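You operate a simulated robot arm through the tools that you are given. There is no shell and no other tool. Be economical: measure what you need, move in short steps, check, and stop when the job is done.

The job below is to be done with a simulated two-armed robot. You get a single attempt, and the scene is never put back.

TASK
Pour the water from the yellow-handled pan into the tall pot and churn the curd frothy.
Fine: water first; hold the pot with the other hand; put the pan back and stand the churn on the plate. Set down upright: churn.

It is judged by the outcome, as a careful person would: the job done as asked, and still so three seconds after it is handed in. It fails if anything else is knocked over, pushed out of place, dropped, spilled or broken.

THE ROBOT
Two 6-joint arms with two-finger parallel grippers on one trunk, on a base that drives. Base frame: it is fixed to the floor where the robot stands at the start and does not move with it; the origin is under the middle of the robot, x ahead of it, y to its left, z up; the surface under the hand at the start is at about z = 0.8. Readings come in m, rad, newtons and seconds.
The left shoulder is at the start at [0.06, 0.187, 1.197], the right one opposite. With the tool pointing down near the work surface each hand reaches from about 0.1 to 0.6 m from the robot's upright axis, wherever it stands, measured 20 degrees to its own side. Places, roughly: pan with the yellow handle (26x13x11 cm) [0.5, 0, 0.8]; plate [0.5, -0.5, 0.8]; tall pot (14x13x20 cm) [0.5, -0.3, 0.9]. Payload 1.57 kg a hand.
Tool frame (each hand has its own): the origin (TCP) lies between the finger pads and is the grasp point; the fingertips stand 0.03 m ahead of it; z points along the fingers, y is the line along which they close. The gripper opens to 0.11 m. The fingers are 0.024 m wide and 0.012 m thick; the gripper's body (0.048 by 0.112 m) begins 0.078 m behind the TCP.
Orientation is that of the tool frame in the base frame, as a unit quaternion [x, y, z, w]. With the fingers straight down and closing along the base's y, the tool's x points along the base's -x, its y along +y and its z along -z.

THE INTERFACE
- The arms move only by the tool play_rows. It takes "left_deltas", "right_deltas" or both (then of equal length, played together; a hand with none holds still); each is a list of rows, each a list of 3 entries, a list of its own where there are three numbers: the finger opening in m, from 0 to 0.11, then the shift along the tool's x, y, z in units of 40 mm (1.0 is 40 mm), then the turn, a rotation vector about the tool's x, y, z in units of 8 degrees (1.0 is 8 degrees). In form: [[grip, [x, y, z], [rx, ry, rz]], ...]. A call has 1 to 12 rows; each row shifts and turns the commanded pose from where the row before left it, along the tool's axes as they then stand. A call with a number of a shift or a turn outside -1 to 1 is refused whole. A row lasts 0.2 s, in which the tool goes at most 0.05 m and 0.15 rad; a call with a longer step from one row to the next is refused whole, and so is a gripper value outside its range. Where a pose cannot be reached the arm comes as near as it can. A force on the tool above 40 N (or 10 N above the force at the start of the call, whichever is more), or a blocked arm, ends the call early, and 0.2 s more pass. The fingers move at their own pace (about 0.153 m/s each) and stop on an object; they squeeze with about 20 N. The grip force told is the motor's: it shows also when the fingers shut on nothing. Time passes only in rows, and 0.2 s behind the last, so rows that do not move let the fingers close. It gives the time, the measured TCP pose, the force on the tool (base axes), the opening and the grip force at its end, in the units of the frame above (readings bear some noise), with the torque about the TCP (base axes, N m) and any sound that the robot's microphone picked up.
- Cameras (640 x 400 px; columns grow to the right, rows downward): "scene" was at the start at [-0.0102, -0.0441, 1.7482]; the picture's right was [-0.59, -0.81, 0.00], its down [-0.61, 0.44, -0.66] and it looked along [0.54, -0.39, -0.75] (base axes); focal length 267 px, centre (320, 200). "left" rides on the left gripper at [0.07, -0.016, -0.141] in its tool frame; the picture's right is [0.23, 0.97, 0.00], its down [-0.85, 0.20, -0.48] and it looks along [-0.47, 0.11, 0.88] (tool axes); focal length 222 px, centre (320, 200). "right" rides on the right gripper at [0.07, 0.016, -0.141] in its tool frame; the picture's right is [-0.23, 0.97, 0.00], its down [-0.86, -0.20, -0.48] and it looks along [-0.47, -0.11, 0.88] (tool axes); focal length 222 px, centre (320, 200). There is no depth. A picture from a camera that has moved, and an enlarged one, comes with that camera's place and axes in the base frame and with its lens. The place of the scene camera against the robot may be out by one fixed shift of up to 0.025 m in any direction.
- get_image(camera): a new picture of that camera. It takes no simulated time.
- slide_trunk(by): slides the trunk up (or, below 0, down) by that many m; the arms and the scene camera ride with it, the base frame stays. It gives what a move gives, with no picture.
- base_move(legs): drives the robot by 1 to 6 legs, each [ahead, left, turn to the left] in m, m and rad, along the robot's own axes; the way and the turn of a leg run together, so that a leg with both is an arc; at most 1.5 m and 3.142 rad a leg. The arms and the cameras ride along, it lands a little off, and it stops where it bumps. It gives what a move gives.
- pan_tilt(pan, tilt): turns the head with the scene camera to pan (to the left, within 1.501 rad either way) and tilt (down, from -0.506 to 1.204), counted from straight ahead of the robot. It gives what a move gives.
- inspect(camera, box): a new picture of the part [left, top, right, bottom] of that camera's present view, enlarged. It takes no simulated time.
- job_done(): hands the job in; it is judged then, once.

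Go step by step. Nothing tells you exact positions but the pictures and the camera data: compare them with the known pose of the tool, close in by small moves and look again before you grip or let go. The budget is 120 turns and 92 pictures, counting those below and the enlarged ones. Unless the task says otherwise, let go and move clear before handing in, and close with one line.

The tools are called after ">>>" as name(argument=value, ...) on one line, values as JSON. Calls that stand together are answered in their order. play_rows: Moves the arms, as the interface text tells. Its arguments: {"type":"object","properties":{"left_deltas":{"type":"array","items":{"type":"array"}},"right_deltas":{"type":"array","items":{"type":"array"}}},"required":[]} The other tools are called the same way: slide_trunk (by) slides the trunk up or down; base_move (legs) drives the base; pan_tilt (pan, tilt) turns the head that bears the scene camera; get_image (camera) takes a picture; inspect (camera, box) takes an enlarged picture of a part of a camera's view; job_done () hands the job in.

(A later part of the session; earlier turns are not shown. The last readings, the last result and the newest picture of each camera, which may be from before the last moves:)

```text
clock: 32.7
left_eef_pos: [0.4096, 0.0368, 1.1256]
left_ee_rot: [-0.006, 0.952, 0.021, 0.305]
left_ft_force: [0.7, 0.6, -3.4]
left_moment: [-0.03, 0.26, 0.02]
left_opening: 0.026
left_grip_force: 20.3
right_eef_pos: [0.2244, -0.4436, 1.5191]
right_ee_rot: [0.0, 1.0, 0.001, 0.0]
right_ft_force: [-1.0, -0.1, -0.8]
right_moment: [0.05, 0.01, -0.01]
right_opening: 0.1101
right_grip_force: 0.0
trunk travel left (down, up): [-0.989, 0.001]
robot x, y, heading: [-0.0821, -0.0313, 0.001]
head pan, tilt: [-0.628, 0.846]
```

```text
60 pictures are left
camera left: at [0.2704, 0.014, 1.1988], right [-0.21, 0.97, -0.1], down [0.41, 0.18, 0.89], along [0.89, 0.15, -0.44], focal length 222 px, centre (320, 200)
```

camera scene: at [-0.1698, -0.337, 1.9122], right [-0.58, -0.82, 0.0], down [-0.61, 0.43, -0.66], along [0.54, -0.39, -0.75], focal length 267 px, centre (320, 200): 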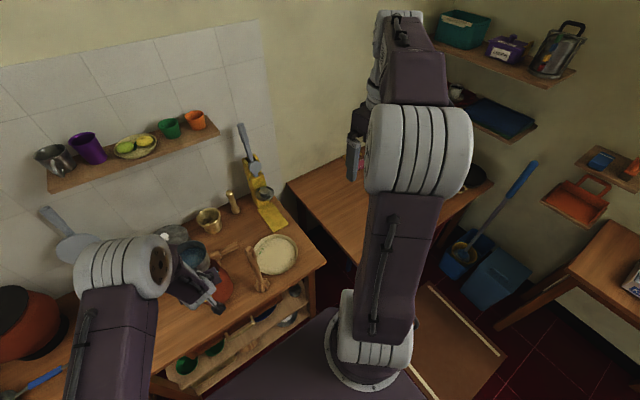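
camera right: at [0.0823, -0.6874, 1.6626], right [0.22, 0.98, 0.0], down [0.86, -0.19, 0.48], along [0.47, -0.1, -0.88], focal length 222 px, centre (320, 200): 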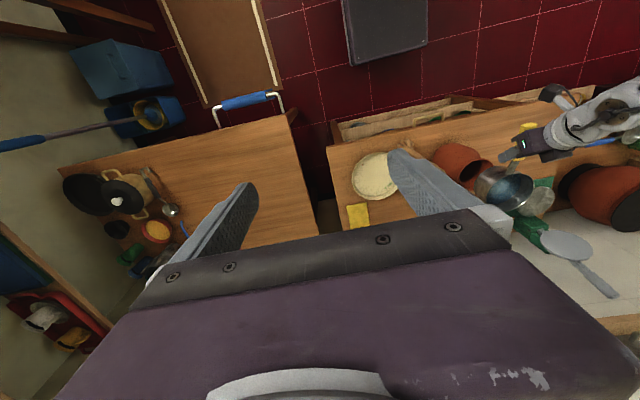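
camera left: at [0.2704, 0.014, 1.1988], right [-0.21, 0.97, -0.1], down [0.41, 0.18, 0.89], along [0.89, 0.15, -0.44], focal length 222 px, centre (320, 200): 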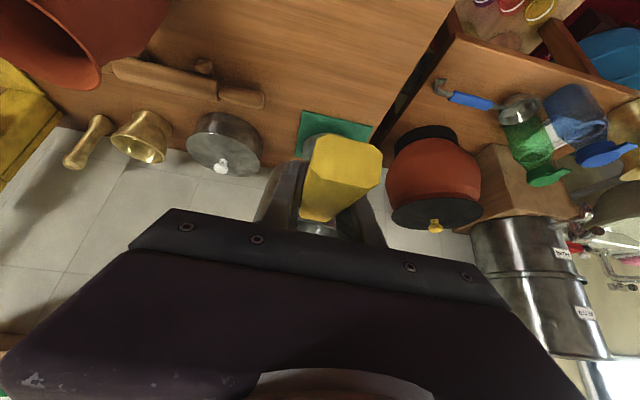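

Aligning y and lowering the pan with the trunk.

>>> play_rows(left_deltas=[[0.0, [0, 0.23, 0], [0, 0, 0]], [0.0, [0, 0, 0], [0, 0, 0]]])

>>> slide_trunk(by=-0.238)

>>> get_image(camera="left")

>>> inspect(camera="scene", box=[120, 160, 320, 300])

```text
clock: 33.3
left_eef_pos: [0.4099, 0.0455, 1.1264]
left_ee_rot: [-0.006, 0.953, 0.024, 0.303]
left_ft_force: [-0.4, -0.3, -3.0]
left_moment: [-0.01, 0.25, 0.01]
left_opening: 0.0259
left_grip_force: 20.0
right_eef_pos: [0.2247, -0.4439, 1.5209]
right_ee_rot: [0.0, 1.0, 0.002, 0.0]
right_ft_force: [0.1, -0.3, -0.1]
right_moment: [0.01, -0.03, -0.01]
right_opening: 0.1101
right_grip_force: 0.0
trunk travel left (down, up): [-0.989, 0.001]
robot x, y, heading: [-0.0796, -0.027, -0.002]
head pan, tilt: [-0.628, 0.846]
```

```text
clock: 35.8
left_eef_pos: [0.409, 0.0487, 0.8875]
left_ee_rot: [-0.007, 0.953, 0.023, 0.303]
left_ft_force: [-0.5, 0.9, -2.8]
left_moment: [-0.01, 0.25, -0.05]
left_opening: 0.0259
left_grip_force: 19.7
right_eef_pos: [0.2256, -0.4417, 1.2823]
right_ee_rot: [0.0, 1.0, 0.0, 0.0]
right_ft_force: [-0.4, -0.1, 0.4]
right_moment: [-0.01, 0.02, -0.03]
right_opening: 0.11
right_grip_force: 0.1
trunk travel left (down, up): [-0.751, 0.239]
robot x, y, heading: [-0.0828, -0.0302, 0.002]
head pan, tilt: [-0.628, 0.846]
```

```text
59 pictures are left
camera left: at [0.2715, 0.0244, 0.9607], right [-0.21, 0.97, -0.09], down [0.42, 0.17, 0.89], along [0.88, 0.15, -0.44], focal length 222 px, centre (320, 200)
```

left: 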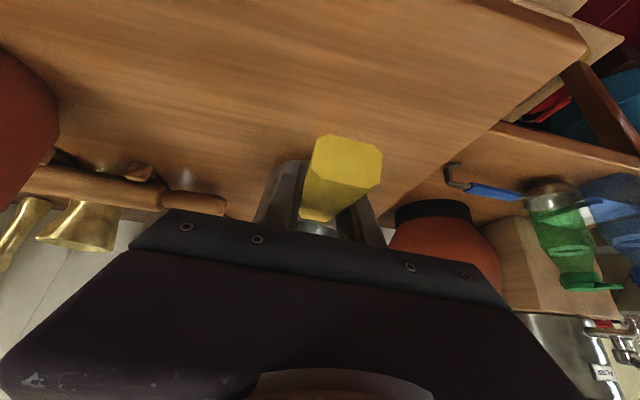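

```text
2.86 times, centred on (220, 230) of scene
camera zoom: at [-0.0928, -0.0726, 1.6742], right [-0.59, -0.81, 0.0], down [-0.61, 0.44, -0.66], along [0.54, -0.39, -0.75], focal length 763 px, centre (606, 114)
```

zoom: 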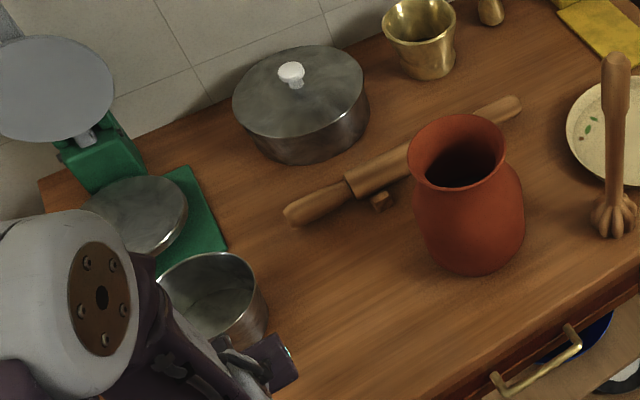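

The pan hovers about 1.5 cm above its spot. Lowering in small steps until contact.

>>> play_rows(left_deltas=[[0.0, [0.09, 0, 0.12], [0, 0, 0]], [0.0, [0.09, 0, 0.12], [0, 0, 0]], [0.0, [0.06, 0, 0.08], [0, 0, 0]], [0.0, [0, 0, 0], [0, 0, 0]]])

>>> inspect(camera="scene", box=[120, 160, 320, 300])

```text
clock: 36.8
left_eef_pos: [0.4089, 0.0475, 0.8728]
left_ee_rot: [-0.005, 0.953, 0.027, 0.302]
left_ft_force: [-3.3, 0.9, 6.4]
left_moment: [-0.39, -0.58, -0.05]
left_opening: 0.0261
left_grip_force: 20.2
right_eef_pos: [0.2234, -0.4418, 1.2834]
right_ee_rot: [0.0, 1.0, 0.0, 0.001]
right_ft_force: [0.3, -0.1, -0.4]
right_moment: [-0.01, 0.0, -0.01]
right_opening: 0.1099
right_grip_force: 0.0
trunk travel left (down, up): [-0.751, 0.239]
robot x, y, heading: [-0.0794, -0.0261, -0.004]
head pan, tilt: [-0.628, 0.846]
```

```text
2.86 times, centred on (220, 230) of scene
camera zoom: at [-0.0952, -0.0725, 1.6742], right [-0.59, -0.81, 0.0], down [-0.6, 0.44, -0.66], along [0.54, -0.39, -0.75], focal length 763 px, centre (606, 114)
```

zoom: 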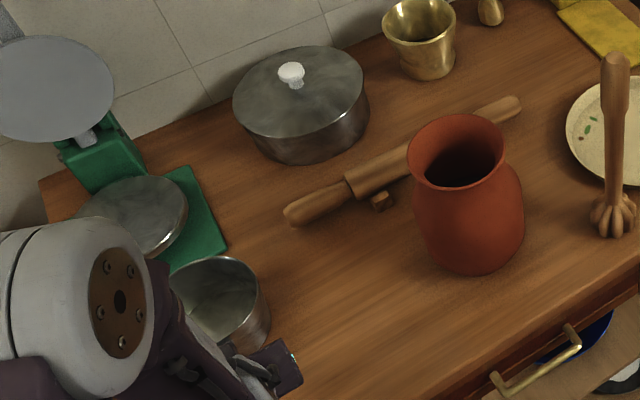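

The pan is resting on the table. Releasing and lifting clear.

>>> play_rows(left_deltas=[[0.05, [0, 0, 0], [0, 0, 0]], [0.08, [0, 0, 0], [0, 0, 0]], [0.08, [-0.55, 0, -0.8], [0, 0, 0]], [0.08, [-0.55, 0, -0.8], [0, 0, 0]], [0.08, [-0.55, 0, -0.8], [0, 0, 0]], [0.08, [-0.55, 0, -0.8], [0, 0, 0]], [0.08, [0, 0, 0], [0, 0, 0]]])

>>> get_image(camera="left")

>>> get_image(camera="right")

```text
clock: 38.4
left_eef_pos: [0.4068, 0.0409, 1.0269]
left_ee_rot: [-0.005, 0.953, 0.023, 0.303]
left_ft_force: [0.6, -0.1, -0.2]
left_moment: [-0.03, 0.01, 0.0]
left_opening: 0.0798
left_grip_force: 0.1
right_eef_pos: [0.2263, -0.441, 1.2833]
right_ee_rot: [0.0, 1.0, 0.0, -0.001]
right_ft_force: [-0.1, -0.6, -0.9]
right_moment: [-0.01, 0.0, 0.04]
right_opening: 0.1102
right_grip_force: 0.0
trunk travel left (down, up): [-0.751, 0.239]
robot x, y, heading: [-0.0845, -0.0283, 0.0]
head pan, tilt: [-0.628, 0.846]
```

```text
56 pictures are left
camera left: at [0.2678, 0.0177, 1.1013], right [-0.21, 0.97, -0.09], down [0.42, 0.17, 0.89], along [0.88, 0.15, -0.44], focal length 222 px, centre (320, 200)
```

left: 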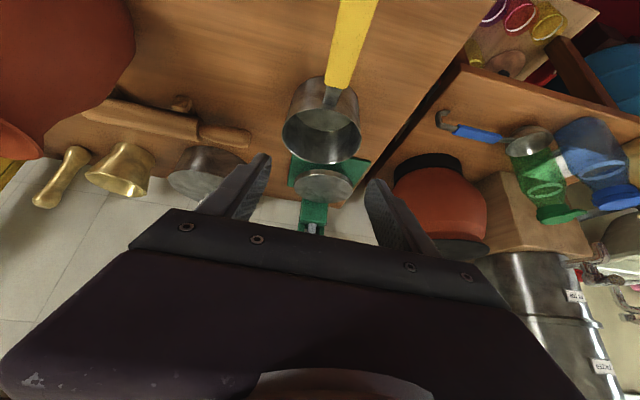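

```text
55 pictures are left
camera right: at [0.1556, -0.4254, 1.424], right [0.23, 0.97, 0.0], down [0.86, -0.2, 0.48], along [0.47, -0.11, -0.88], focal length 222 px, centre (320, 200)
```

right: 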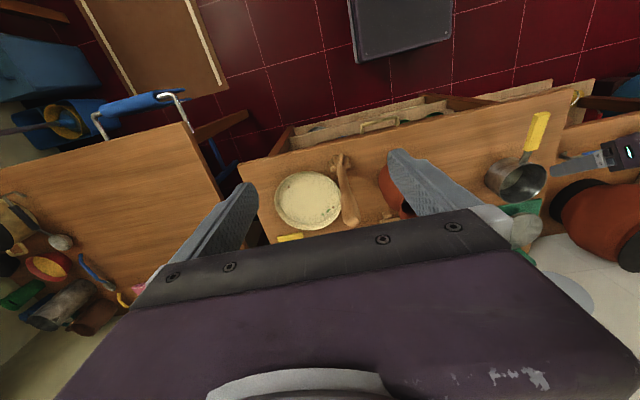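

The pan is back in place. Next I'll raise the trunk and place the base so that both hands reach the pot and the churn.

>>> slide_trunk(by=0.15)

>>> base_move(legs=[[0.07, -0.11, 0]])

>>> play_rows(left_deltas=[[0.06, [0, 0, 0], [0, 1, 0]], [0.06, [0, 0, 0], [0, 1, 0]], [0.06, [0, 0, 0], [0, 1, 0]], [0.06, [0, 0, 0], [0, 1, 0]], [0.06, [0, 0, 0], [0, 0.4, 0]], [0.06, [0, 0, 0], [1, 0, 0]], [0.06, [0, 0, 0], [1, 0, 0]], [0.06, [0, 0, 0], [1, 0, 0]], [0.06, [0, 0, 0], [1, 0, 0]], [0.06, [0, 0, 0], [1, 0, 0]], [0.06, [0, 0, 0], [0, 0, 0]]])

```text
clock: 40.1
left_eef_pos: [0.404, 0.0413, 1.178]
left_ee_rot: [-0.007, 0.953, 0.023, 0.303]
left_ft_force: [0.1, -0.3, 0.3]
left_moment: [0.04, 0.02, -0.03]
left_opening: 0.08
left_grip_force: 0.1
right_eef_pos: [0.2244, -0.4402, 1.4335]
right_ee_rot: [0.0, 1.0, 0.0, -0.001]
right_ft_force: [-0.4, 0.8, 0.2]
right_moment: [0.02, 0.0, -0.01]
right_opening: 0.1098
right_grip_force: 0.0
trunk travel left (down, up): [-0.901, 0.089]
robot x, y, heading: [-0.0858, -0.0275, 0.001]
head pan, tilt: [-0.628, 0.846]
```

```text
clock: 41.4
left_eef_pos: [0.4743, -0.0642, 1.1784]
left_ee_rot: [-0.007, 0.952, 0.022, 0.304]
left_ft_force: [0.8, 0.4, -1.0]
left_moment: [-0.05, -0.03, -0.02]
left_opening: 0.0799
left_grip_force: 0.1
right_eef_pos: [0.2925, -0.5461, 1.4348]
right_ee_rot: [0.001, 1.0, -0.001, 0.0]
right_ft_force: [-0.2, 0.2, -1.2]
right_moment: [-0.02, -0.02, -0.02]
right_opening: 0.1098
right_grip_force: 0.1
trunk travel left (down, up): [-0.901, 0.089]
robot x, y, heading: [-0.0156, -0.1371, -0.0]
head pan, tilt: [-0.628, 0.846]
```

```text
clock: 43.8
left_eef_pos: [0.4752, -0.0588, 1.1795]
left_ee_rot: [0.004, 0.95, -0.304, 0.067]
left_ft_force: [0.7, 0.3, -0.8]
left_moment: [-0.02, 0.03, -0.01]
left_opening: 0.0601
left_grip_force: 0.0
left hand out of reach, approached as far as the arm can: row 1, 2
right_eef_pos: [0.2936, -0.5501, 1.4326]
right_ee_rot: [0.0, 1.0, 0.0, 0.0]
right_ft_force: [0.8, -1.0, -0.1]
right_moment: [0.0, 0.02, 0.02]
right_opening: 0.1099
right_grip_force: 0.0
trunk travel left (down, up): [-0.901, 0.089]
robot x, y, heading: [-0.0159, -0.1363, 0.005]
head pan, tilt: [-0.628, 0.846]
```

The sideways tilt works. I'll trim the orientation and look at the pot rim with the left camera.

>>> play_rows(left_deltas=[[0.06, [0, 0, 0], [0.7, 0.95, 0]], [0.06, [0.35, 0, 0.35], [0, 0, 0]], [0.06, [0.35, 0, 0.35], [0, 0, 0]], [0.06, [0, 0, 0], [0, 0, 0]]])

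>>> get_image(camera="left")

>>> get_image(camera="scene")

```text
refused: row 1 steps farther than a row can; nothing moved
```

```text
54 pictures are left
camera left: at [0.3876, 0.0075, 1.2916], right [-0.18, 0.78, -0.59], down [0.8, 0.47, 0.38], along [0.58, -0.4, -0.71], focal length 222 px, centre (320, 200)
```

left: 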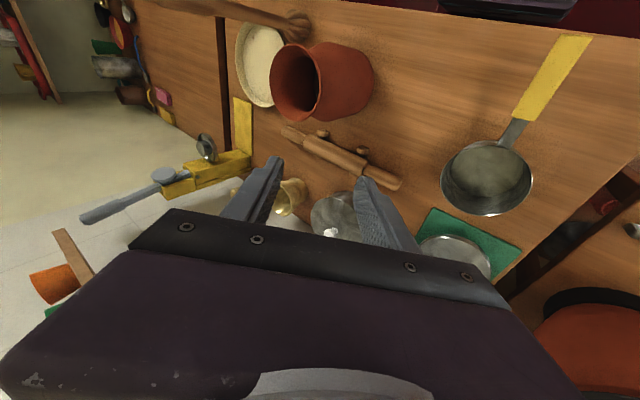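

```text
53 pictures are left
camera scene: at [-0.0244, -0.1813, 1.8241], right [-0.59, -0.81, 0.0], down [-0.61, 0.44, -0.66], along [0.54, -0.39, -0.75], focal length 267 px, centre (320, 200)
```

scene: 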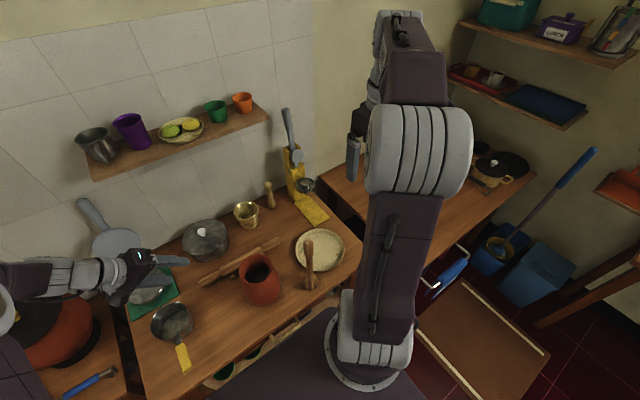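

The left hand has the right tilt, which matches the flared rim. I'll move to a pre-grasp 10 cm back along the finger axis from the pot's +y rim.

>>> play_rows(left_deltas=[[0.06, [0.433, -0.12, 0.95], [0, 0, 0]], [0.06, [0.433, -0.12, 0.95], [0, 0, 0]], [0.06, [0.433, -0.12, 0.95], [0, 0, 0]], [0.06, [0, 0, 0], [0, 0, 0]]])

>>> get_image(camera="left")

```text
clock: 44.8
left_eef_pos: [0.4384, -0.1366, 1.0868]
left_ee_rot: [0.003, 0.95, -0.305, 0.067]
left_ft_force: [0.4, 0.3, 0.2]
left_moment: [-0.01, 0.03, 0.0]
left_opening: 0.0601
left_grip_force: 0.1
right_eef_pos: [0.294, -0.549, 1.4326]
right_ee_rot: [0.0, 1.0, 0.0, 0.0]
right_ft_force: [-0.2, 0.1, 0.3]
right_moment: [-0.03, 0.01, -0.01]
right_opening: 0.1101
right_grip_force: 0.1
trunk travel left (down, up): [-0.901, 0.089]
robot x, y, heading: [-0.0135, -0.1351, 0.0]
head pan, tilt: [-0.628, 0.846]
```

```text
52 pictures are left
camera left: at [0.35, -0.0708, 1.2007], right [-0.18, 0.79, -0.59], down [0.8, 0.47, 0.38], along [0.58, -0.4, -0.71], focal length 222 px, centre (320, 200)
```

left: 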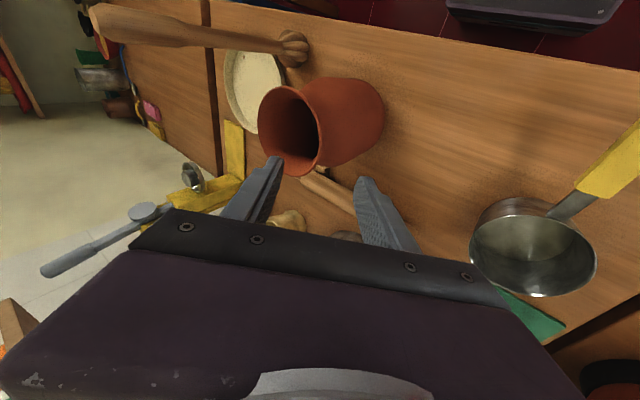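

The rim's +y wall lies midway between the fingers. I'll advance most of the way and look again.

>>> play_rows(left_deltas=[[0.06, [0, -0.03, 0.75], [0, 0, 0]], [0.06, [0, -0.03, 0.75], [0, 0, 0]], [0.06, [0, 0, 0.5], [0, 0, 0]], [0.06, [0, 0, 0], [0, 0, 0]]])

>>> get_image(camera="left")

>>> inspect(camera="scene", box=[180, 220, 340, 320])

```text
clock: 45.8
left_eef_pos: [0.4496, -0.1839, 1.0242]
left_ee_rot: [0.004, 0.95, -0.305, 0.068]
left_ft_force: [0.0, -0.9, 0.1]
left_moment: [0.05, 0.01, 0.01]
left_opening: 0.06
left_grip_force: 0.1
right_eef_pos: [0.2929, -0.5495, 1.4344]
right_ee_rot: [0.001, 1.0, 0.0, -0.001]
right_ft_force: [-0.1, -0.3, 0.4]
right_moment: [-0.01, -0.02, 0.04]
right_opening: 0.1099
right_grip_force: 0.1
trunk travel left (down, up): [-0.901, 0.089]
robot x, y, heading: [-0.0119, -0.1348, -0.002]
head pan, tilt: [-0.628, 0.846]
```

```text
51 pictures are left
camera left: at [0.3604, -0.1196, 1.1377], right [-0.18, 0.79, -0.59], down [0.8, 0.47, 0.38], along [0.58, -0.4, -0.71], focal length 222 px, centre (320, 200)
```

left: 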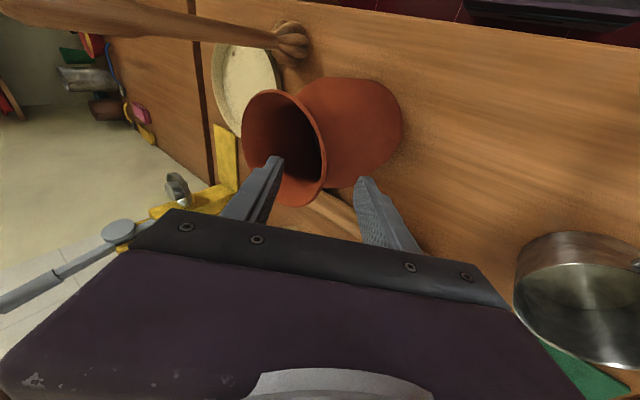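

```text
4.00 times, centred on (260, 270) of scene
camera zoom: at [-0.0245, -0.1809, 1.8242], right [-0.59, -0.81, 0.0], down [-0.61, 0.44, -0.66], along [0.54, -0.39, -0.75], focal length 1068 px, centre (560, -80)
```

zoom: 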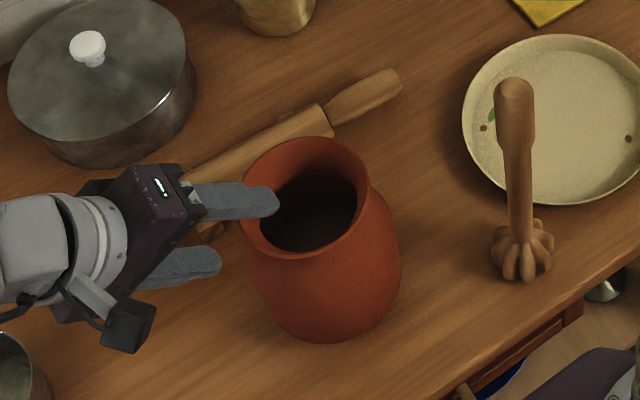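

One finger is inside and one outside. I'll go 2.5 cm further, then close.

>>> play_rows(left_deltas=[[0.06, [0, 0, 0.35], [0, 0, 0]], [0.06, [0, 0, 0.3], [0, 0, 0]], [0.04, [0, 0, 0], [0, 0, 0]], [0.02, [0, 0, 0], [0, 0, 0]], [0.0, [0, 0, 0], [0, 0, 0]], [0.0, [0, 0, 0], [0, 0, 0]]])

>>> get_image(camera="left")

>>> inspect(camera="scene", box=[180, 220, 340, 320])

```text
clock: 47.2
left_eef_pos: [0.4516, -0.2018, 1.0024]
left_ee_rot: [0.004, 0.95, -0.304, 0.067]
left_ft_force: [1.1, 1.8, 0.8]
left_moment: [0.48, 0.28, 0.04]
left_opening: 0.0097
left_grip_force: 20.1
right_eef_pos: [0.2951, -0.5498, 1.4326]
right_ee_rot: [0.0, 1.0, 0.0, -0.001]
right_ft_force: [0.6, -0.4, 0.0]
right_moment: [0.0, -0.02, -0.01]
right_opening: 0.1099
right_grip_force: 0.0
trunk travel left (down, up): [-0.901, 0.089]
robot x, y, heading: [-0.0164, -0.1324, -0.001]
head pan, tilt: [-0.628, 0.846]
```

```text
49 pictures are left
camera left: at [0.3641, -0.1348, 1.1159], right [-0.18, 0.79, -0.59], down [0.8, 0.47, 0.38], along [0.58, -0.4, -0.71], focal length 222 px, centre (320, 200)
```

left: 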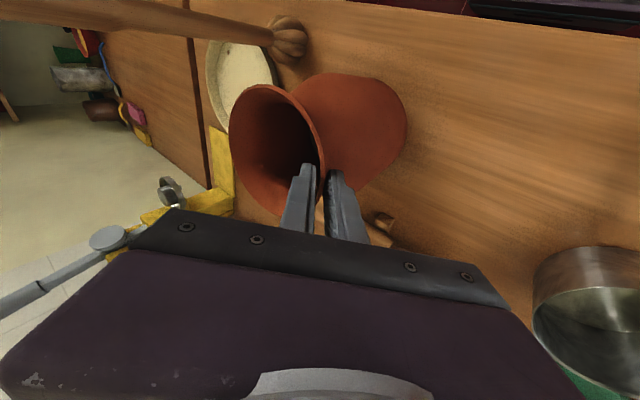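

```text
4.00 times, centred on (260, 270) of scene
camera zoom: at [-0.0238, -0.181, 1.8241], right [-0.59, -0.81, 0.0], down [-0.61, 0.44, -0.66], along [0.54, -0.39, -0.75], focal length 1068 px, centre (560, -80)
```

zoom: 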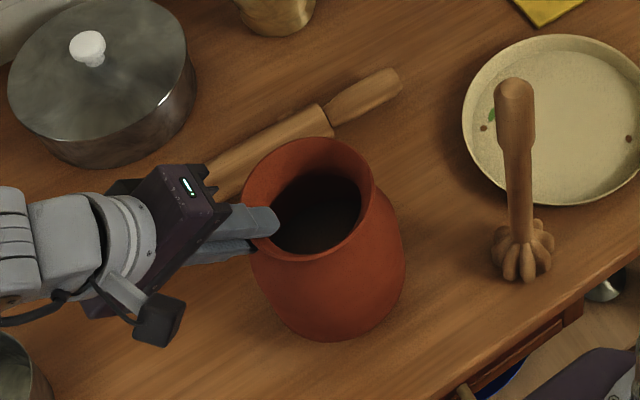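

The left hand holds the rim and the pot hasn't moved. Now I'll bring the right hand over the churn.

>>> play_rows(right_deltas=[[0.08, [-0.325, 0.5625, 0.79], [0, 0, 0]], [0.08, [-0.325, 0.5625, 0.79], [0, 0, 0]], [0.08, [-0.325, 0.5625, 0.79], [0, 0, 0]], [0.08, [-0.325, 0.5625, 0.79], [0, 0, 0]], [0.08, [-0.325, 0.5625, 0.79], [0, 0, 0]], [0.08, [-0.325, 0.5625, 0.79], [0, 0, 0]], [0.08, [0, 0, 0], [0, 0, 0]]])

>>> get_image(camera="right")

>>> get_image(camera="left")

```text
clock: 48.8
left_eef_pos: [0.4522, -0.1998, 1.0029]
left_ee_rot: [0.003, 0.95, -0.304, 0.067]
left_ft_force: [2.1, 1.6, -0.1]
left_moment: [0.51, 0.09, 0.03]
left_opening: 0.0097
left_grip_force: 19.7
right_eef_pos: [0.3721, -0.4152, 1.2433]
right_ee_rot: [0.001, 1.0, -0.001, 0.0]
right_ft_force: [0.1, 1.1, 1.0]
right_moment: [0.0, 0.03, 0.03]
right_opening: 0.08
right_grip_force: 0.1
trunk travel left (down, up): [-0.901, 0.089]
robot x, y, heading: [-0.0155, -0.1389, 0.003]
head pan, tilt: [-0.628, 0.846]
```

```text
47 pictures are left
camera right: at [0.3025, -0.3997, 1.3848], right [0.23, 0.97, 0.0], down [0.86, -0.2, 0.48], along [0.47, -0.11, -0.88], focal length 222 px, centre (320, 200)
```

right: 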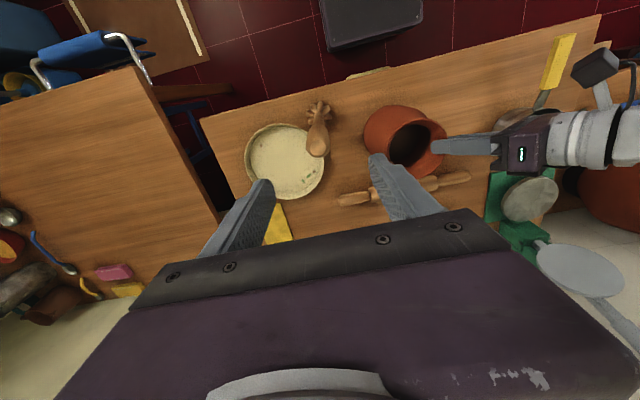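

```text
46 pictures are left
camera left: at [0.3639, -0.1349, 1.116], right [-0.18, 0.79, -0.59], down [0.8, 0.47, 0.38], along [0.58, -0.4, -0.71], focal length 222 px, centre (320, 200)
```

left: 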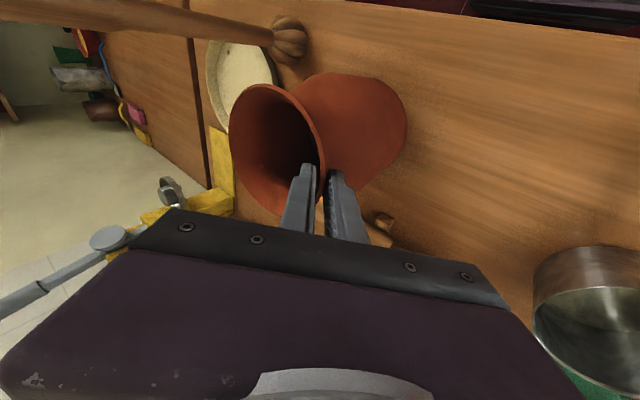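

The churn axis is at about (0.373, -0.421). I'll shift 6 mm and start descending around it.

>>> play_rows(right_deltas=[[0.08, [0, -0.15, 0.8], [0, 0, 0]], [0.08, [0, 0, 0.9], [0, 0, 0]], [0.08, [0, 0, 0.9], [0, 0, 0]], [0.08, [0, 0, 0], [0, 0, 0]]])

>>> get_image(camera="right")

```text
clock: 49.8
left_eef_pos: [0.4521, -0.2015, 1.002]
left_ee_rot: [0.004, 0.95, -0.305, 0.067]
left_ft_force: [2.5, -0.1, 0.2]
left_moment: [0.44, 0.04, 0.05]
left_opening: 0.0093
left_grip_force: 20.3
right_eef_pos: [0.3722, -0.4186, 1.1397]
right_ee_rot: [0.0, 1.0, 0.0, 0.001]
right_ft_force: [1.2, 0.2, -0.4]
right_moment: [-0.01, 0.0, -0.04]
right_opening: 0.0802
right_grip_force: 0.0
trunk travel left (down, up): [-0.901, 0.089]
robot x, y, heading: [-0.0156, -0.1342, -0.003]
head pan, tilt: [-0.628, 0.846]
```

```text
45 pictures are left
camera right: at [0.3032, -0.4035, 1.2805], right [0.23, 0.97, 0.0], down [0.86, -0.2, 0.48], along [0.47, -0.11, -0.88], focal length 222 px, centre (320, 200)
```

right: 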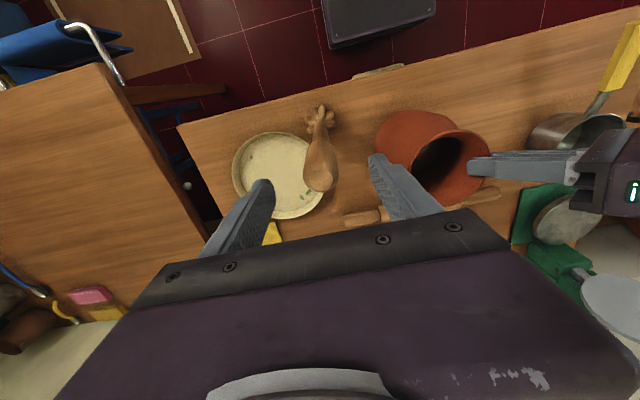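

Well aligned. I'll descend 8 cm and close on the handle.

>>> play_rows(right_deltas=[[0.08, [-0.08, -0.03, 1.0], [0, 0, 0]], [0.08, [0, 0, 0.95], [0, 0, 0]], [0.08, [0, 0, 0], [0, 0, 0]], [0.05, [0, 0, 0], [0, 0, 0]], [0.0, [0, 0, 0], [0, 0, 0]], [0.0, [0, 0, 0], [0, 0, 0]], [0.0, [0, 0, 0], [0, 0, 0]]])

>>> get_image(camera="right")

>>> get_image(camera="left")

```text
clock: 51.4
left_eef_pos: [0.4518, -0.1993, 1.0032]
left_ee_rot: [0.003, 0.95, -0.305, 0.068]
left_ft_force: [2.4, 1.5, 4.7]
left_moment: [0.41, 0.25, 0.03]
left_opening: 0.0088
left_grip_force: 20.6
right_eef_pos: [0.3761, -0.4204, 1.0622]
right_ee_rot: [0.0, 1.0, 0.0, -0.001]
right_ft_force: [0.0, -0.1, -0.5]
right_moment: [0.0, 0.0, 0.02]
right_opening: 0.0316
right_grip_force: 19.7
trunk travel left (down, up): [-0.901, 0.089]
robot x, y, heading: [-0.0116, -0.1338, -0.003]
head pan, tilt: [-0.628, 0.846]
```

```text
44 pictures are left
camera right: at [0.3062, -0.4043, 1.2031], right [0.23, 0.97, 0.0], down [0.86, -0.2, 0.48], along [0.47, -0.11, -0.88], focal length 222 px, centre (320, 200)
```

right: 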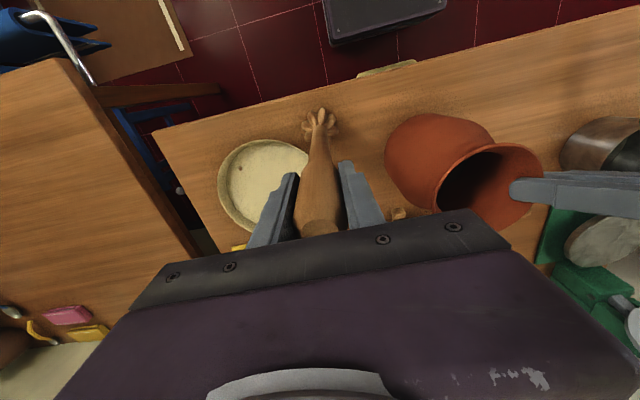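

```text
43 pictures are left
camera left: at [0.3641, -0.1348, 1.1162], right [-0.18, 0.79, -0.59], down [0.8, 0.47, 0.38], along [0.58, -0.4, -0.71], focal length 222 px, centre (320, 200)
```

left: 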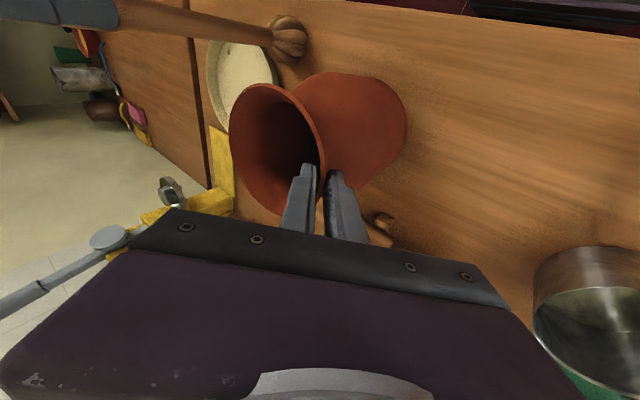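

The churn is gripped at 32 mm. I'll lift it straight up and carry it over the pot mouth.

>>> play_rows(right_deltas=[[0.0, [0, 0, -0.5], [0, 0, 0]], [0.0, [0, 0, -1], [0, 0, 0]], [0.0, [0, 0, -1], [0, 0, 0]], [0.0, [0, 0, -1], [0, 0, 0]], [0.0, [0, 0, -1], [0, 0, 0]], [0.0, [0, 0, -1], [0, 0, 0]], [0.0, [0, 0, -0.6], [0, 0, 0]], [0.0, [0, 0, 0], [0, 0, 0]]])

>>> get_image(camera="right")

```text
clock: 53.2
left_eef_pos: [0.452, -0.2005, 1.0025]
left_ee_rot: [0.003, 0.95, -0.304, 0.068]
left_ft_force: [3.1, 1.5, 6.5]
left_moment: [0.4, 0.1, 0.09]
left_opening: 0.0091
left_grip_force: 20.1
right_eef_pos: [0.3774, -0.4208, 1.3059]
right_ee_rot: [0.0, 1.0, 0.0, 0.0]
right_ft_force: [0.1, -0.9, -2.2]
right_moment: [0.01, 0.01, -0.02]
right_opening: 0.0316
right_grip_force: 19.9
trunk travel left (down, up): [-0.901, 0.089]
robot x, y, heading: [-0.0144, -0.1384, -0.001]
head pan, tilt: [-0.628, 0.846]
```

```text
42 pictures are left
camera right: at [0.3069, -0.4049, 1.447], right [0.23, 0.97, 0.0], down [0.86, -0.2, 0.48], along [0.47, -0.11, -0.88], focal length 222 px, centre (320, 200)
```

right: 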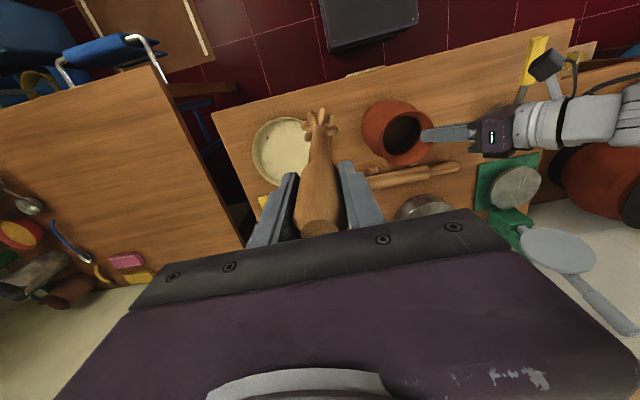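

Lifted straight. Moving over the mouth and checking the alignment.

>>> play_rows(right_deltas=[[0.0, [-0.34, 0.795, 0], [0, 0, 0]], [0.0, [-0.34, 0.795, 0], [0, 0, 0]], [0.0, [-0.34, 0.795, 0], [0, 0, 0]], [0.0, [-0.34, 0.795, 0], [0, 0, 0]], [0.0, [-0.34, 0.795, 0], [0, 0, 0]], [0.0, [0, 0, 0], [0, 0, 0]]])

>>> get_image(camera="left")

>>> get_image(camera="scene")

>>> get_image(camera="right")

```text
clock: 54.6
left_eef_pos: [0.4523, -0.2009, 1.0029]
left_ee_rot: [0.004, 0.95, -0.304, 0.068]
left_ft_force: [4.0, 1.5, 8.4]
left_moment: [0.41, 0.15, 0.02]
left_opening: 0.009
left_grip_force: 19.6
right_eef_pos: [0.4428, -0.2626, 1.3054]
right_ee_rot: [0.0, 1.0, 0.0, 0.0]
right_ft_force: [-0.2, 0.1, -3.1]
right_moment: [0.0, 0.02, 0.05]
right_opening: 0.0317
right_grip_force: 20.1
trunk travel left (down, up): [-0.901, 0.089]
robot x, y, heading: [-0.0123, -0.1351, 0.001]
head pan, tilt: [-0.628, 0.846]
```

```text
41 pictures are left
camera left: at [0.3637, -0.135, 1.1163], right [-0.18, 0.79, -0.59], down [0.8, 0.47, 0.38], along [0.58, -0.4, -0.71], focal length 222 px, centre (320, 200)
```

left: 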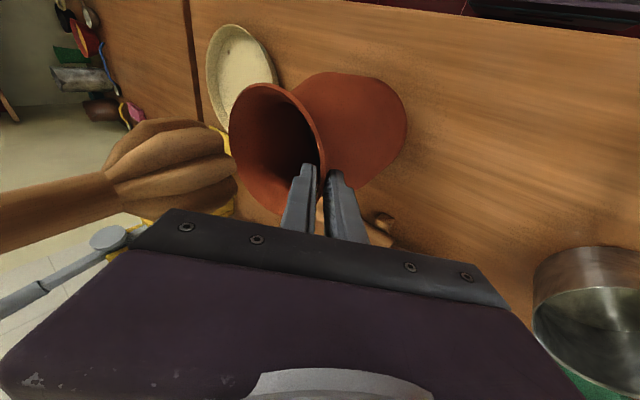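

```text
40 pictures are left
camera scene: at [-0.0247, -0.1814, 1.8242], right [-0.59, -0.81, 0.0], down [-0.61, 0.44, -0.66], along [0.54, -0.39, -0.75], focal length 267 px, centre (320, 200)
```

scene: 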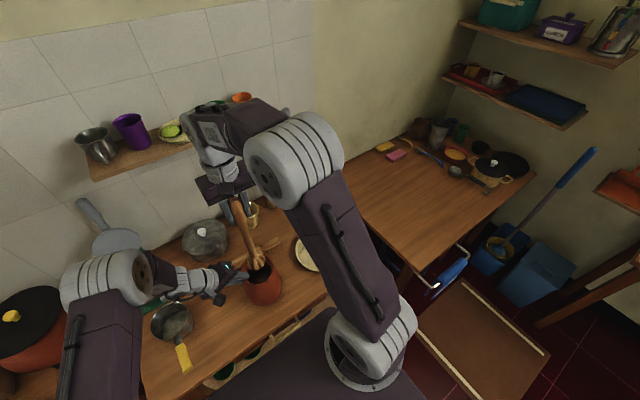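

```text
39 pictures are left
camera right: at [0.3731, -0.2466, 1.4465], right [0.23, 0.97, 0.0], down [0.86, -0.2, 0.48], along [0.47, -0.11, -0.88], focal length 222 px, centre (320, 200)
```

right: 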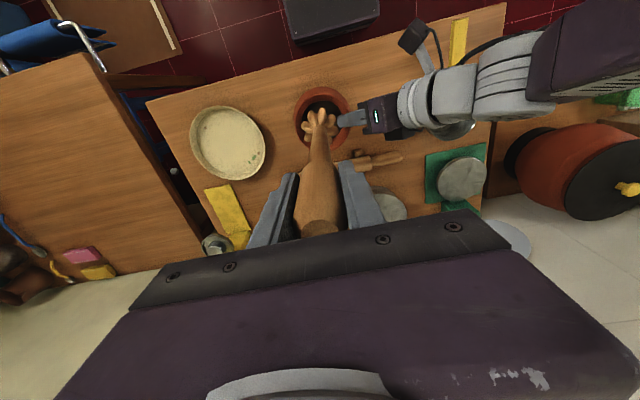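

Roughly aligned. I'll zoom in to measure the offset between the churn head and the mouth.

>>> inspect(camera="right", box=[270, 70, 370, 160])

>>> inspect(camera="scene", box=[210, 220, 310, 310])

```text
4.44 times, centred on (320, 115) of right
camera zoom: at [0.3731, -0.2466, 1.4465], right [0.23, 0.97, 0.0], down [0.86, -0.2, 0.48], along [0.47, -0.11, -0.88], focal length 987 px, centre (320, 578)
```

zoom: 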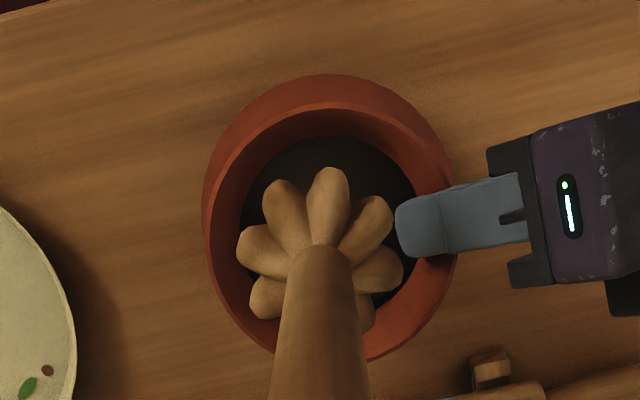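

```text
4.44 times, centred on (260, 265) of scene
camera zoom: at [-0.0247, -0.1814, 1.8242], right [-0.59, -0.81, 0.0], down [-0.61, 0.44, -0.66], along [0.54, -0.39, -0.75], focal length 1186 px, centre (587, -89)
```

zoom: 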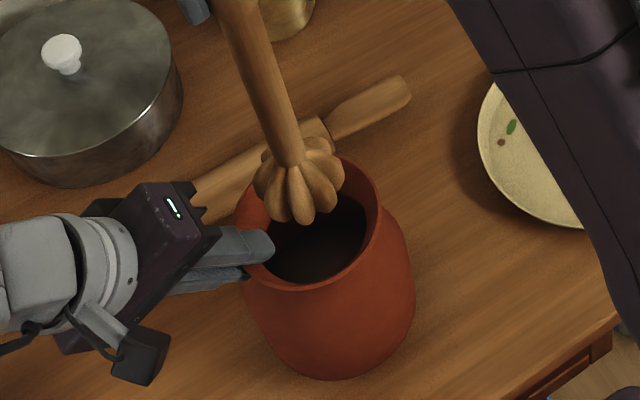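

The head is about 6.4 cm wide and the neck about 8.6 cm. With my finger inside it's too tight, so I'll release the pot, insert the churn, then take hold of the rim again before churning.

>>> play_rows(left_deltas=[[0.02, [0, 0, 0], [0, 0, 0]], [0.032, [0, 0, 0], [0, 0, 0]], [0.032, [0, 0, 0], [0, 0, 0]], [0.032, [0, 0, -0.6], [0, 0, 0]], [0.032, [0, 0, -0.9], [0, 0, 0]], [0.032, [0, 0, 0], [0, 0, 0]]])

>>> inspect(camera="right", box=[270, 70, 370, 160])

```text
clock: 56.0
left_eef_pos: [0.4433, -0.1642, 1.053]
left_ee_rot: [0.004, 0.95, -0.305, 0.068]
left_ft_force: [-0.4, -1.6, 0.4]
left_moment: [0.03, 0.02, 0.0]
left_opening: 0.0318
left_grip_force: 0.0
right_eef_pos: [0.4434, -0.2626, 1.3049]
right_ee_rot: [0.0, 1.0, 0.0, 0.0]
right_ft_force: [0.0, -0.3, -2.2]
right_moment: [-0.01, 0.04, -0.02]
right_opening: 0.0316
right_grip_force: 19.7
trunk travel left (down, up): [-0.901, 0.089]
robot x, y, heading: [-0.0126, -0.1384, 0.003]
head pan, tilt: [-0.628, 0.846]
```

```text
4.44 times, centred on (320, 115) of right
camera zoom: at [0.3737, -0.2472, 1.4463], right [0.23, 0.97, 0.0], down [0.86, -0.2, 0.48], along [0.47, -0.11, -0.88], focal length 987 px, centre (320, 578)
```

zoom: 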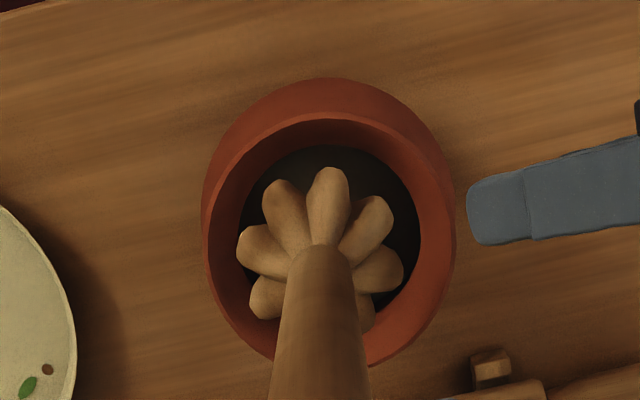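

The pot has settled with its rim centre near (0.450, -0.2605). I'll correct a few mm and lower the churn through the neck.

>>> play_rows(right_deltas=[[0.0, [-0.12, 0.07, 0], [0, 0, 0]], [0.0, [0, 0, 0.6], [0, 0, 0]], [0.0, [0, 0, 0.6], [0, 0, 0]], [0.0, [0, 0, 0.6], [0, 0, 0]], [0.0, [0, 0, 0], [0, 0, 0]]])

>>> inspect(camera="right", box=[270, 60, 390, 160])

>>> inspect(camera="scene", box=[210, 220, 310, 310])

```text
clock: 57.2
left_eef_pos: [0.4436, -0.1659, 1.0521]
left_ee_rot: [0.003, 0.95, -0.305, 0.068]
left_ft_force: [0.0, 0.1, 0.2]
left_moment: [0.03, 0.01, -0.04]
left_opening: 0.032
left_grip_force: 0.1
right_eef_pos: [0.4478, -0.26, 1.233]
right_ee_rot: [0.001, 1.0, 0.0, 0.0]
right_ft_force: [-0.4, 0.2, -1.1]
right_moment: [-0.01, 0.02, 0.01]
right_opening: 0.0317
right_grip_force: 19.9
trunk travel left (down, up): [-0.901, 0.089]
robot x, y, heading: [-0.0167, -0.1346, 0.003]
head pan, tilt: [-0.628, 0.846]
```

```text
4.00 times, centred on (330, 110) of right
camera zoom: at [0.3782, -0.2435, 1.3747], right [0.23, 0.97, 0.0], down [0.86, -0.2, 0.48], along [0.47, -0.11, -0.88], focal length 888 px, centre (280, 560)
```

zoom: 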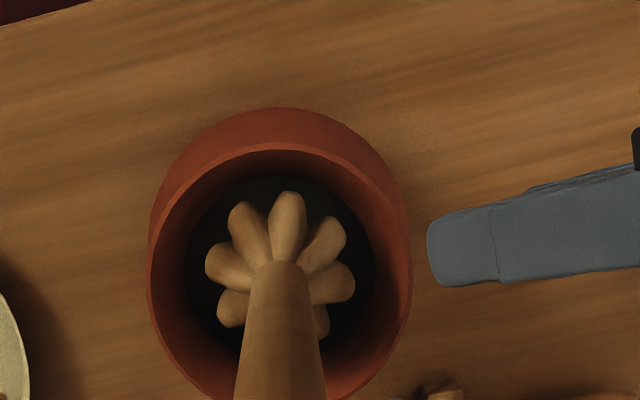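

```text
4.44 times, centred on (260, 265) of scene
camera zoom: at [-0.0242, -0.181, 1.8242], right [-0.59, -0.81, 0.0], down [-0.61, 0.44, -0.66], along [0.54, -0.39, -0.75], focal length 1186 px, centre (587, -89)
```

zoom: 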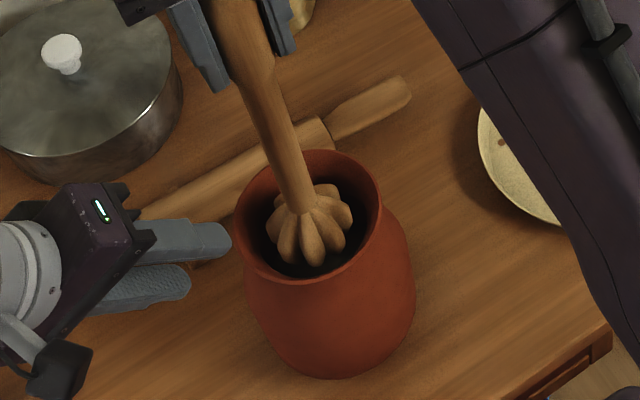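

The head is centred in the mouth. Continuing down.

>>> play_rows(right_deltas=[[0.0, [0, 0, 0.5], [0, 0, 0]], [0.0, [0, 0, 0.5], [0, 0, 0]], [0.0, [0, 0, 0.5], [0, 0, 0]], [0.0, [0, 0, 0.5], [0, 0, 0]], [0.0, [0, 0, 0.5], [0, 0, 0]], [0.0, [0, 0, 0.5], [0, 0, 0]], [0.0, [0, 0, 0], [0, 0, 0]]])

>>> inspect(camera="right", box=[250, 40, 450, 200])

>>> get_image(camera="left")

```text
clock: 58.8
left_eef_pos: [0.4435, -0.166, 1.0522]
left_ee_rot: [0.003, 0.95, -0.305, 0.068]
left_ft_force: [1.0, 0.4, -0.7]
left_moment: [0.0, 0.0, 0.01]
left_opening: 0.032
left_grip_force: 0.1
right_eef_pos: [0.4471, -0.259, 1.115]
right_ee_rot: [-0.001, 1.0, 0.0, 0.0]
right_ft_force: [0.2, -0.1, -1.9]
right_moment: [0.01, -0.01, -0.01]
right_opening: 0.0318
right_grip_force: 19.7
trunk travel left (down, up): [-0.901, 0.089]
robot x, y, heading: [-0.0151, -0.1368, 0.001]
head pan, tilt: [-0.628, 0.846]
```

```text
2.50 times, centred on (350, 120) of right
camera zoom: at [0.3772, -0.243, 1.2557], right [0.23, 0.97, 0.0], down [0.86, -0.2, 0.48], along [0.47, -0.11, -0.88], focal length 555 px, centre (245, 400)
```

zoom: 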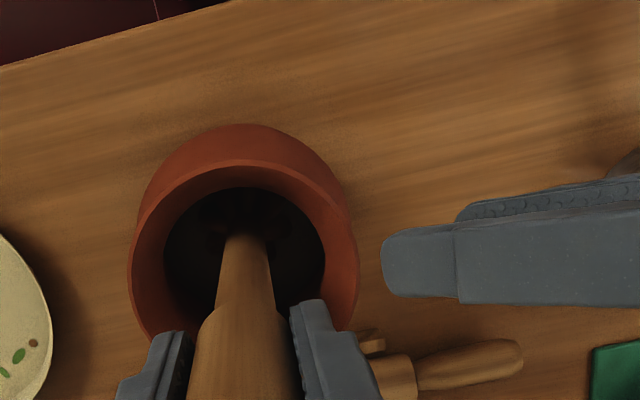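

```text
32 pictures are left
camera left: at [0.3555, -0.0998, 1.1651], right [-0.18, 0.79, -0.59], down [0.8, 0.47, 0.38], along [0.58, -0.4, -0.71], focal length 222 px, centre (320, 200)
```

left: 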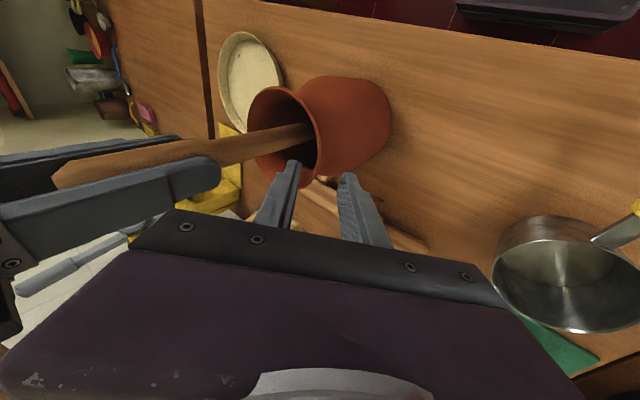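

The churn head is deep in the pot. Now the left hand takes the rim again with a narrow opening.

>>> play_rows(left_deltas=[[0.034, [0, 0, 0.5], [0, 0, 0]], [0.034, [0, 0, 0.5], [0, 0, 0]], [0.034, [0, 0, 0.35], [0, 0, 0]], [0.034, [0, 0, 0], [0, 0, 0]], [0.02, [0, 0, 0], [0, 0, 0]], [0.0, [0, 0, 0], [0, 0, 0]], [0.0, [0, 0, 0], [0, 0, 0]]])

>>> get_image(camera="left")

>>> inspect(camera="right", box=[250, 40, 450, 200])

```text
clock: 60.4
left_eef_pos: [0.4514, -0.1965, 1.0098]
left_ee_rot: [0.004, 0.95, -0.305, 0.069]
left_ft_force: [0.1, -1.4, 7.9]
left_moment: [0.06, 0.44, 0.09]
left_opening: 0.0073
left_grip_force: 20.4
right_eef_pos: [0.4466, -0.2588, 1.1163]
right_ee_rot: [0.0, 1.0, 0.0, 0.0]
right_ft_force: [-0.7, 0.7, -1.8]
right_moment: [0.02, 0.02, -0.01]
right_opening: 0.0316
right_grip_force: 19.8
trunk travel left (down, up): [-0.901, 0.089]
robot x, y, heading: [-0.0116, -0.1395, 0.0]
head pan, tilt: [-0.628, 0.846]
```

```text
31 pictures are left
camera left: at [0.3634, -0.1312, 1.1226], right [-0.18, 0.78, -0.59], down [0.8, 0.47, 0.38], along [0.58, -0.4, -0.71], focal length 222 px, centre (320, 200)
```

left: 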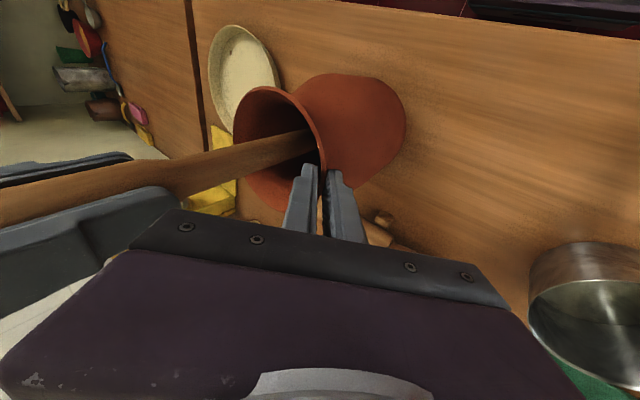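

```text
2.50 times, centred on (350, 120) of right
camera zoom: at [0.3766, -0.2431, 1.2562], right [0.23, 0.97, 0.0], down [0.85, -0.2, 0.48], along [0.47, -0.11, -0.88], focal length 555 px, centre (245, 400)
```

zoom: 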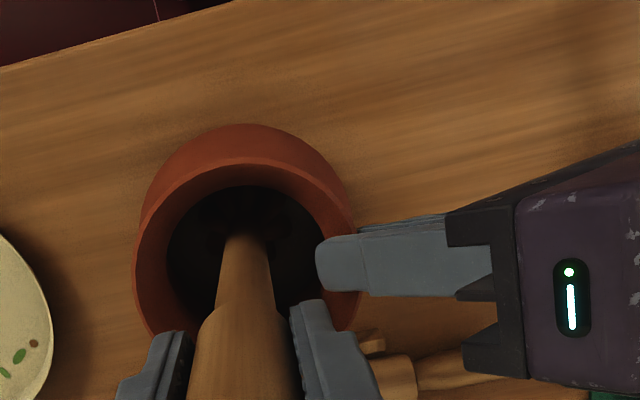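

The pot is held with the churn inside. I'll lower a little and do a first gentle churn of circles and twists, then check.

>>> play_rows(right_deltas=[[0.0, [0, 0, 0.3], [0, 0, 0]], [0.0, [0, 0, 0.2], [0, 0, 0]], [0.0, [0.22, 0, 0], [0, 0, 1]], [0.0, [-0.22, 0.22, 0], [0, 0, 1]], [0.0, [-0.22, -0.22, 0], [0, 0, 1]], [0.0, [0.22, -0.22, 0], [0, 0, -1]], [0.0, [0.22, 0.22, 0], [0, 0, -1]], [0.0, [-0.22, 0.22, 0], [0, 0, -1]], [0.0, [-0.22, -0.22, 0], [0, 0, -1]], [0.0, [0.22, -0.22, 0], [0, 0, -1]], [0.0, [0.22, 0.22, 0], [0, 0, 1]], [0.0, [-0.22, 0, 0], [0, 0, 1]]])

>>> inspect(camera="right", box=[250, 40, 450, 200])

```text
clock: 63.0
left_eef_pos: [0.4511, -0.1961, 1.0094]
left_ee_rot: [0.004, 0.95, -0.305, 0.069]
left_ft_force: [2.1, -1.1, 14.8]
left_moment: [0.06, 0.34, 0.07]
left_opening: 0.0074
left_grip_force: 19.7
right_eef_pos: [0.4469, -0.2623, 1.0947]
right_ee_rot: [0.001, 1.0, 0.001, 0.0]
right_ft_force: [0.1, 0.2, -2.0]
right_moment: [-0.03, -0.02, 0.03]
right_opening: 0.0318
right_grip_force: 20.3
trunk travel left (down, up): [-0.901, 0.089]
robot x, y, heading: [-0.0147, -0.1395, -0.0]
head pan, tilt: [-0.628, 0.846]
```

```text
2.50 times, centred on (350, 120) of right
camera zoom: at [0.3763, -0.2453, 1.2351], right [0.23, 0.97, 0.0], down [0.86, -0.2, 0.48], along [0.47, -0.11, -0.88], focal length 555 px, centre (245, 400)
```

zoom: 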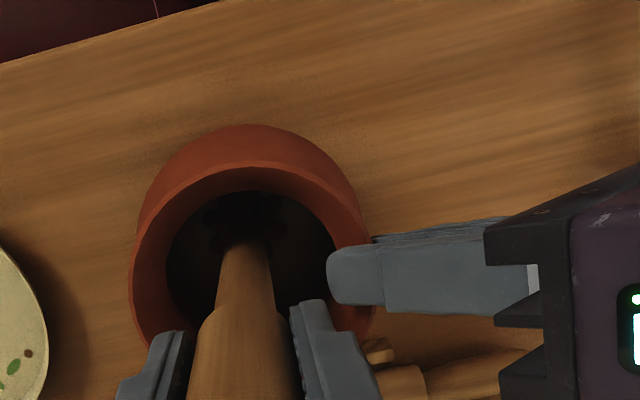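

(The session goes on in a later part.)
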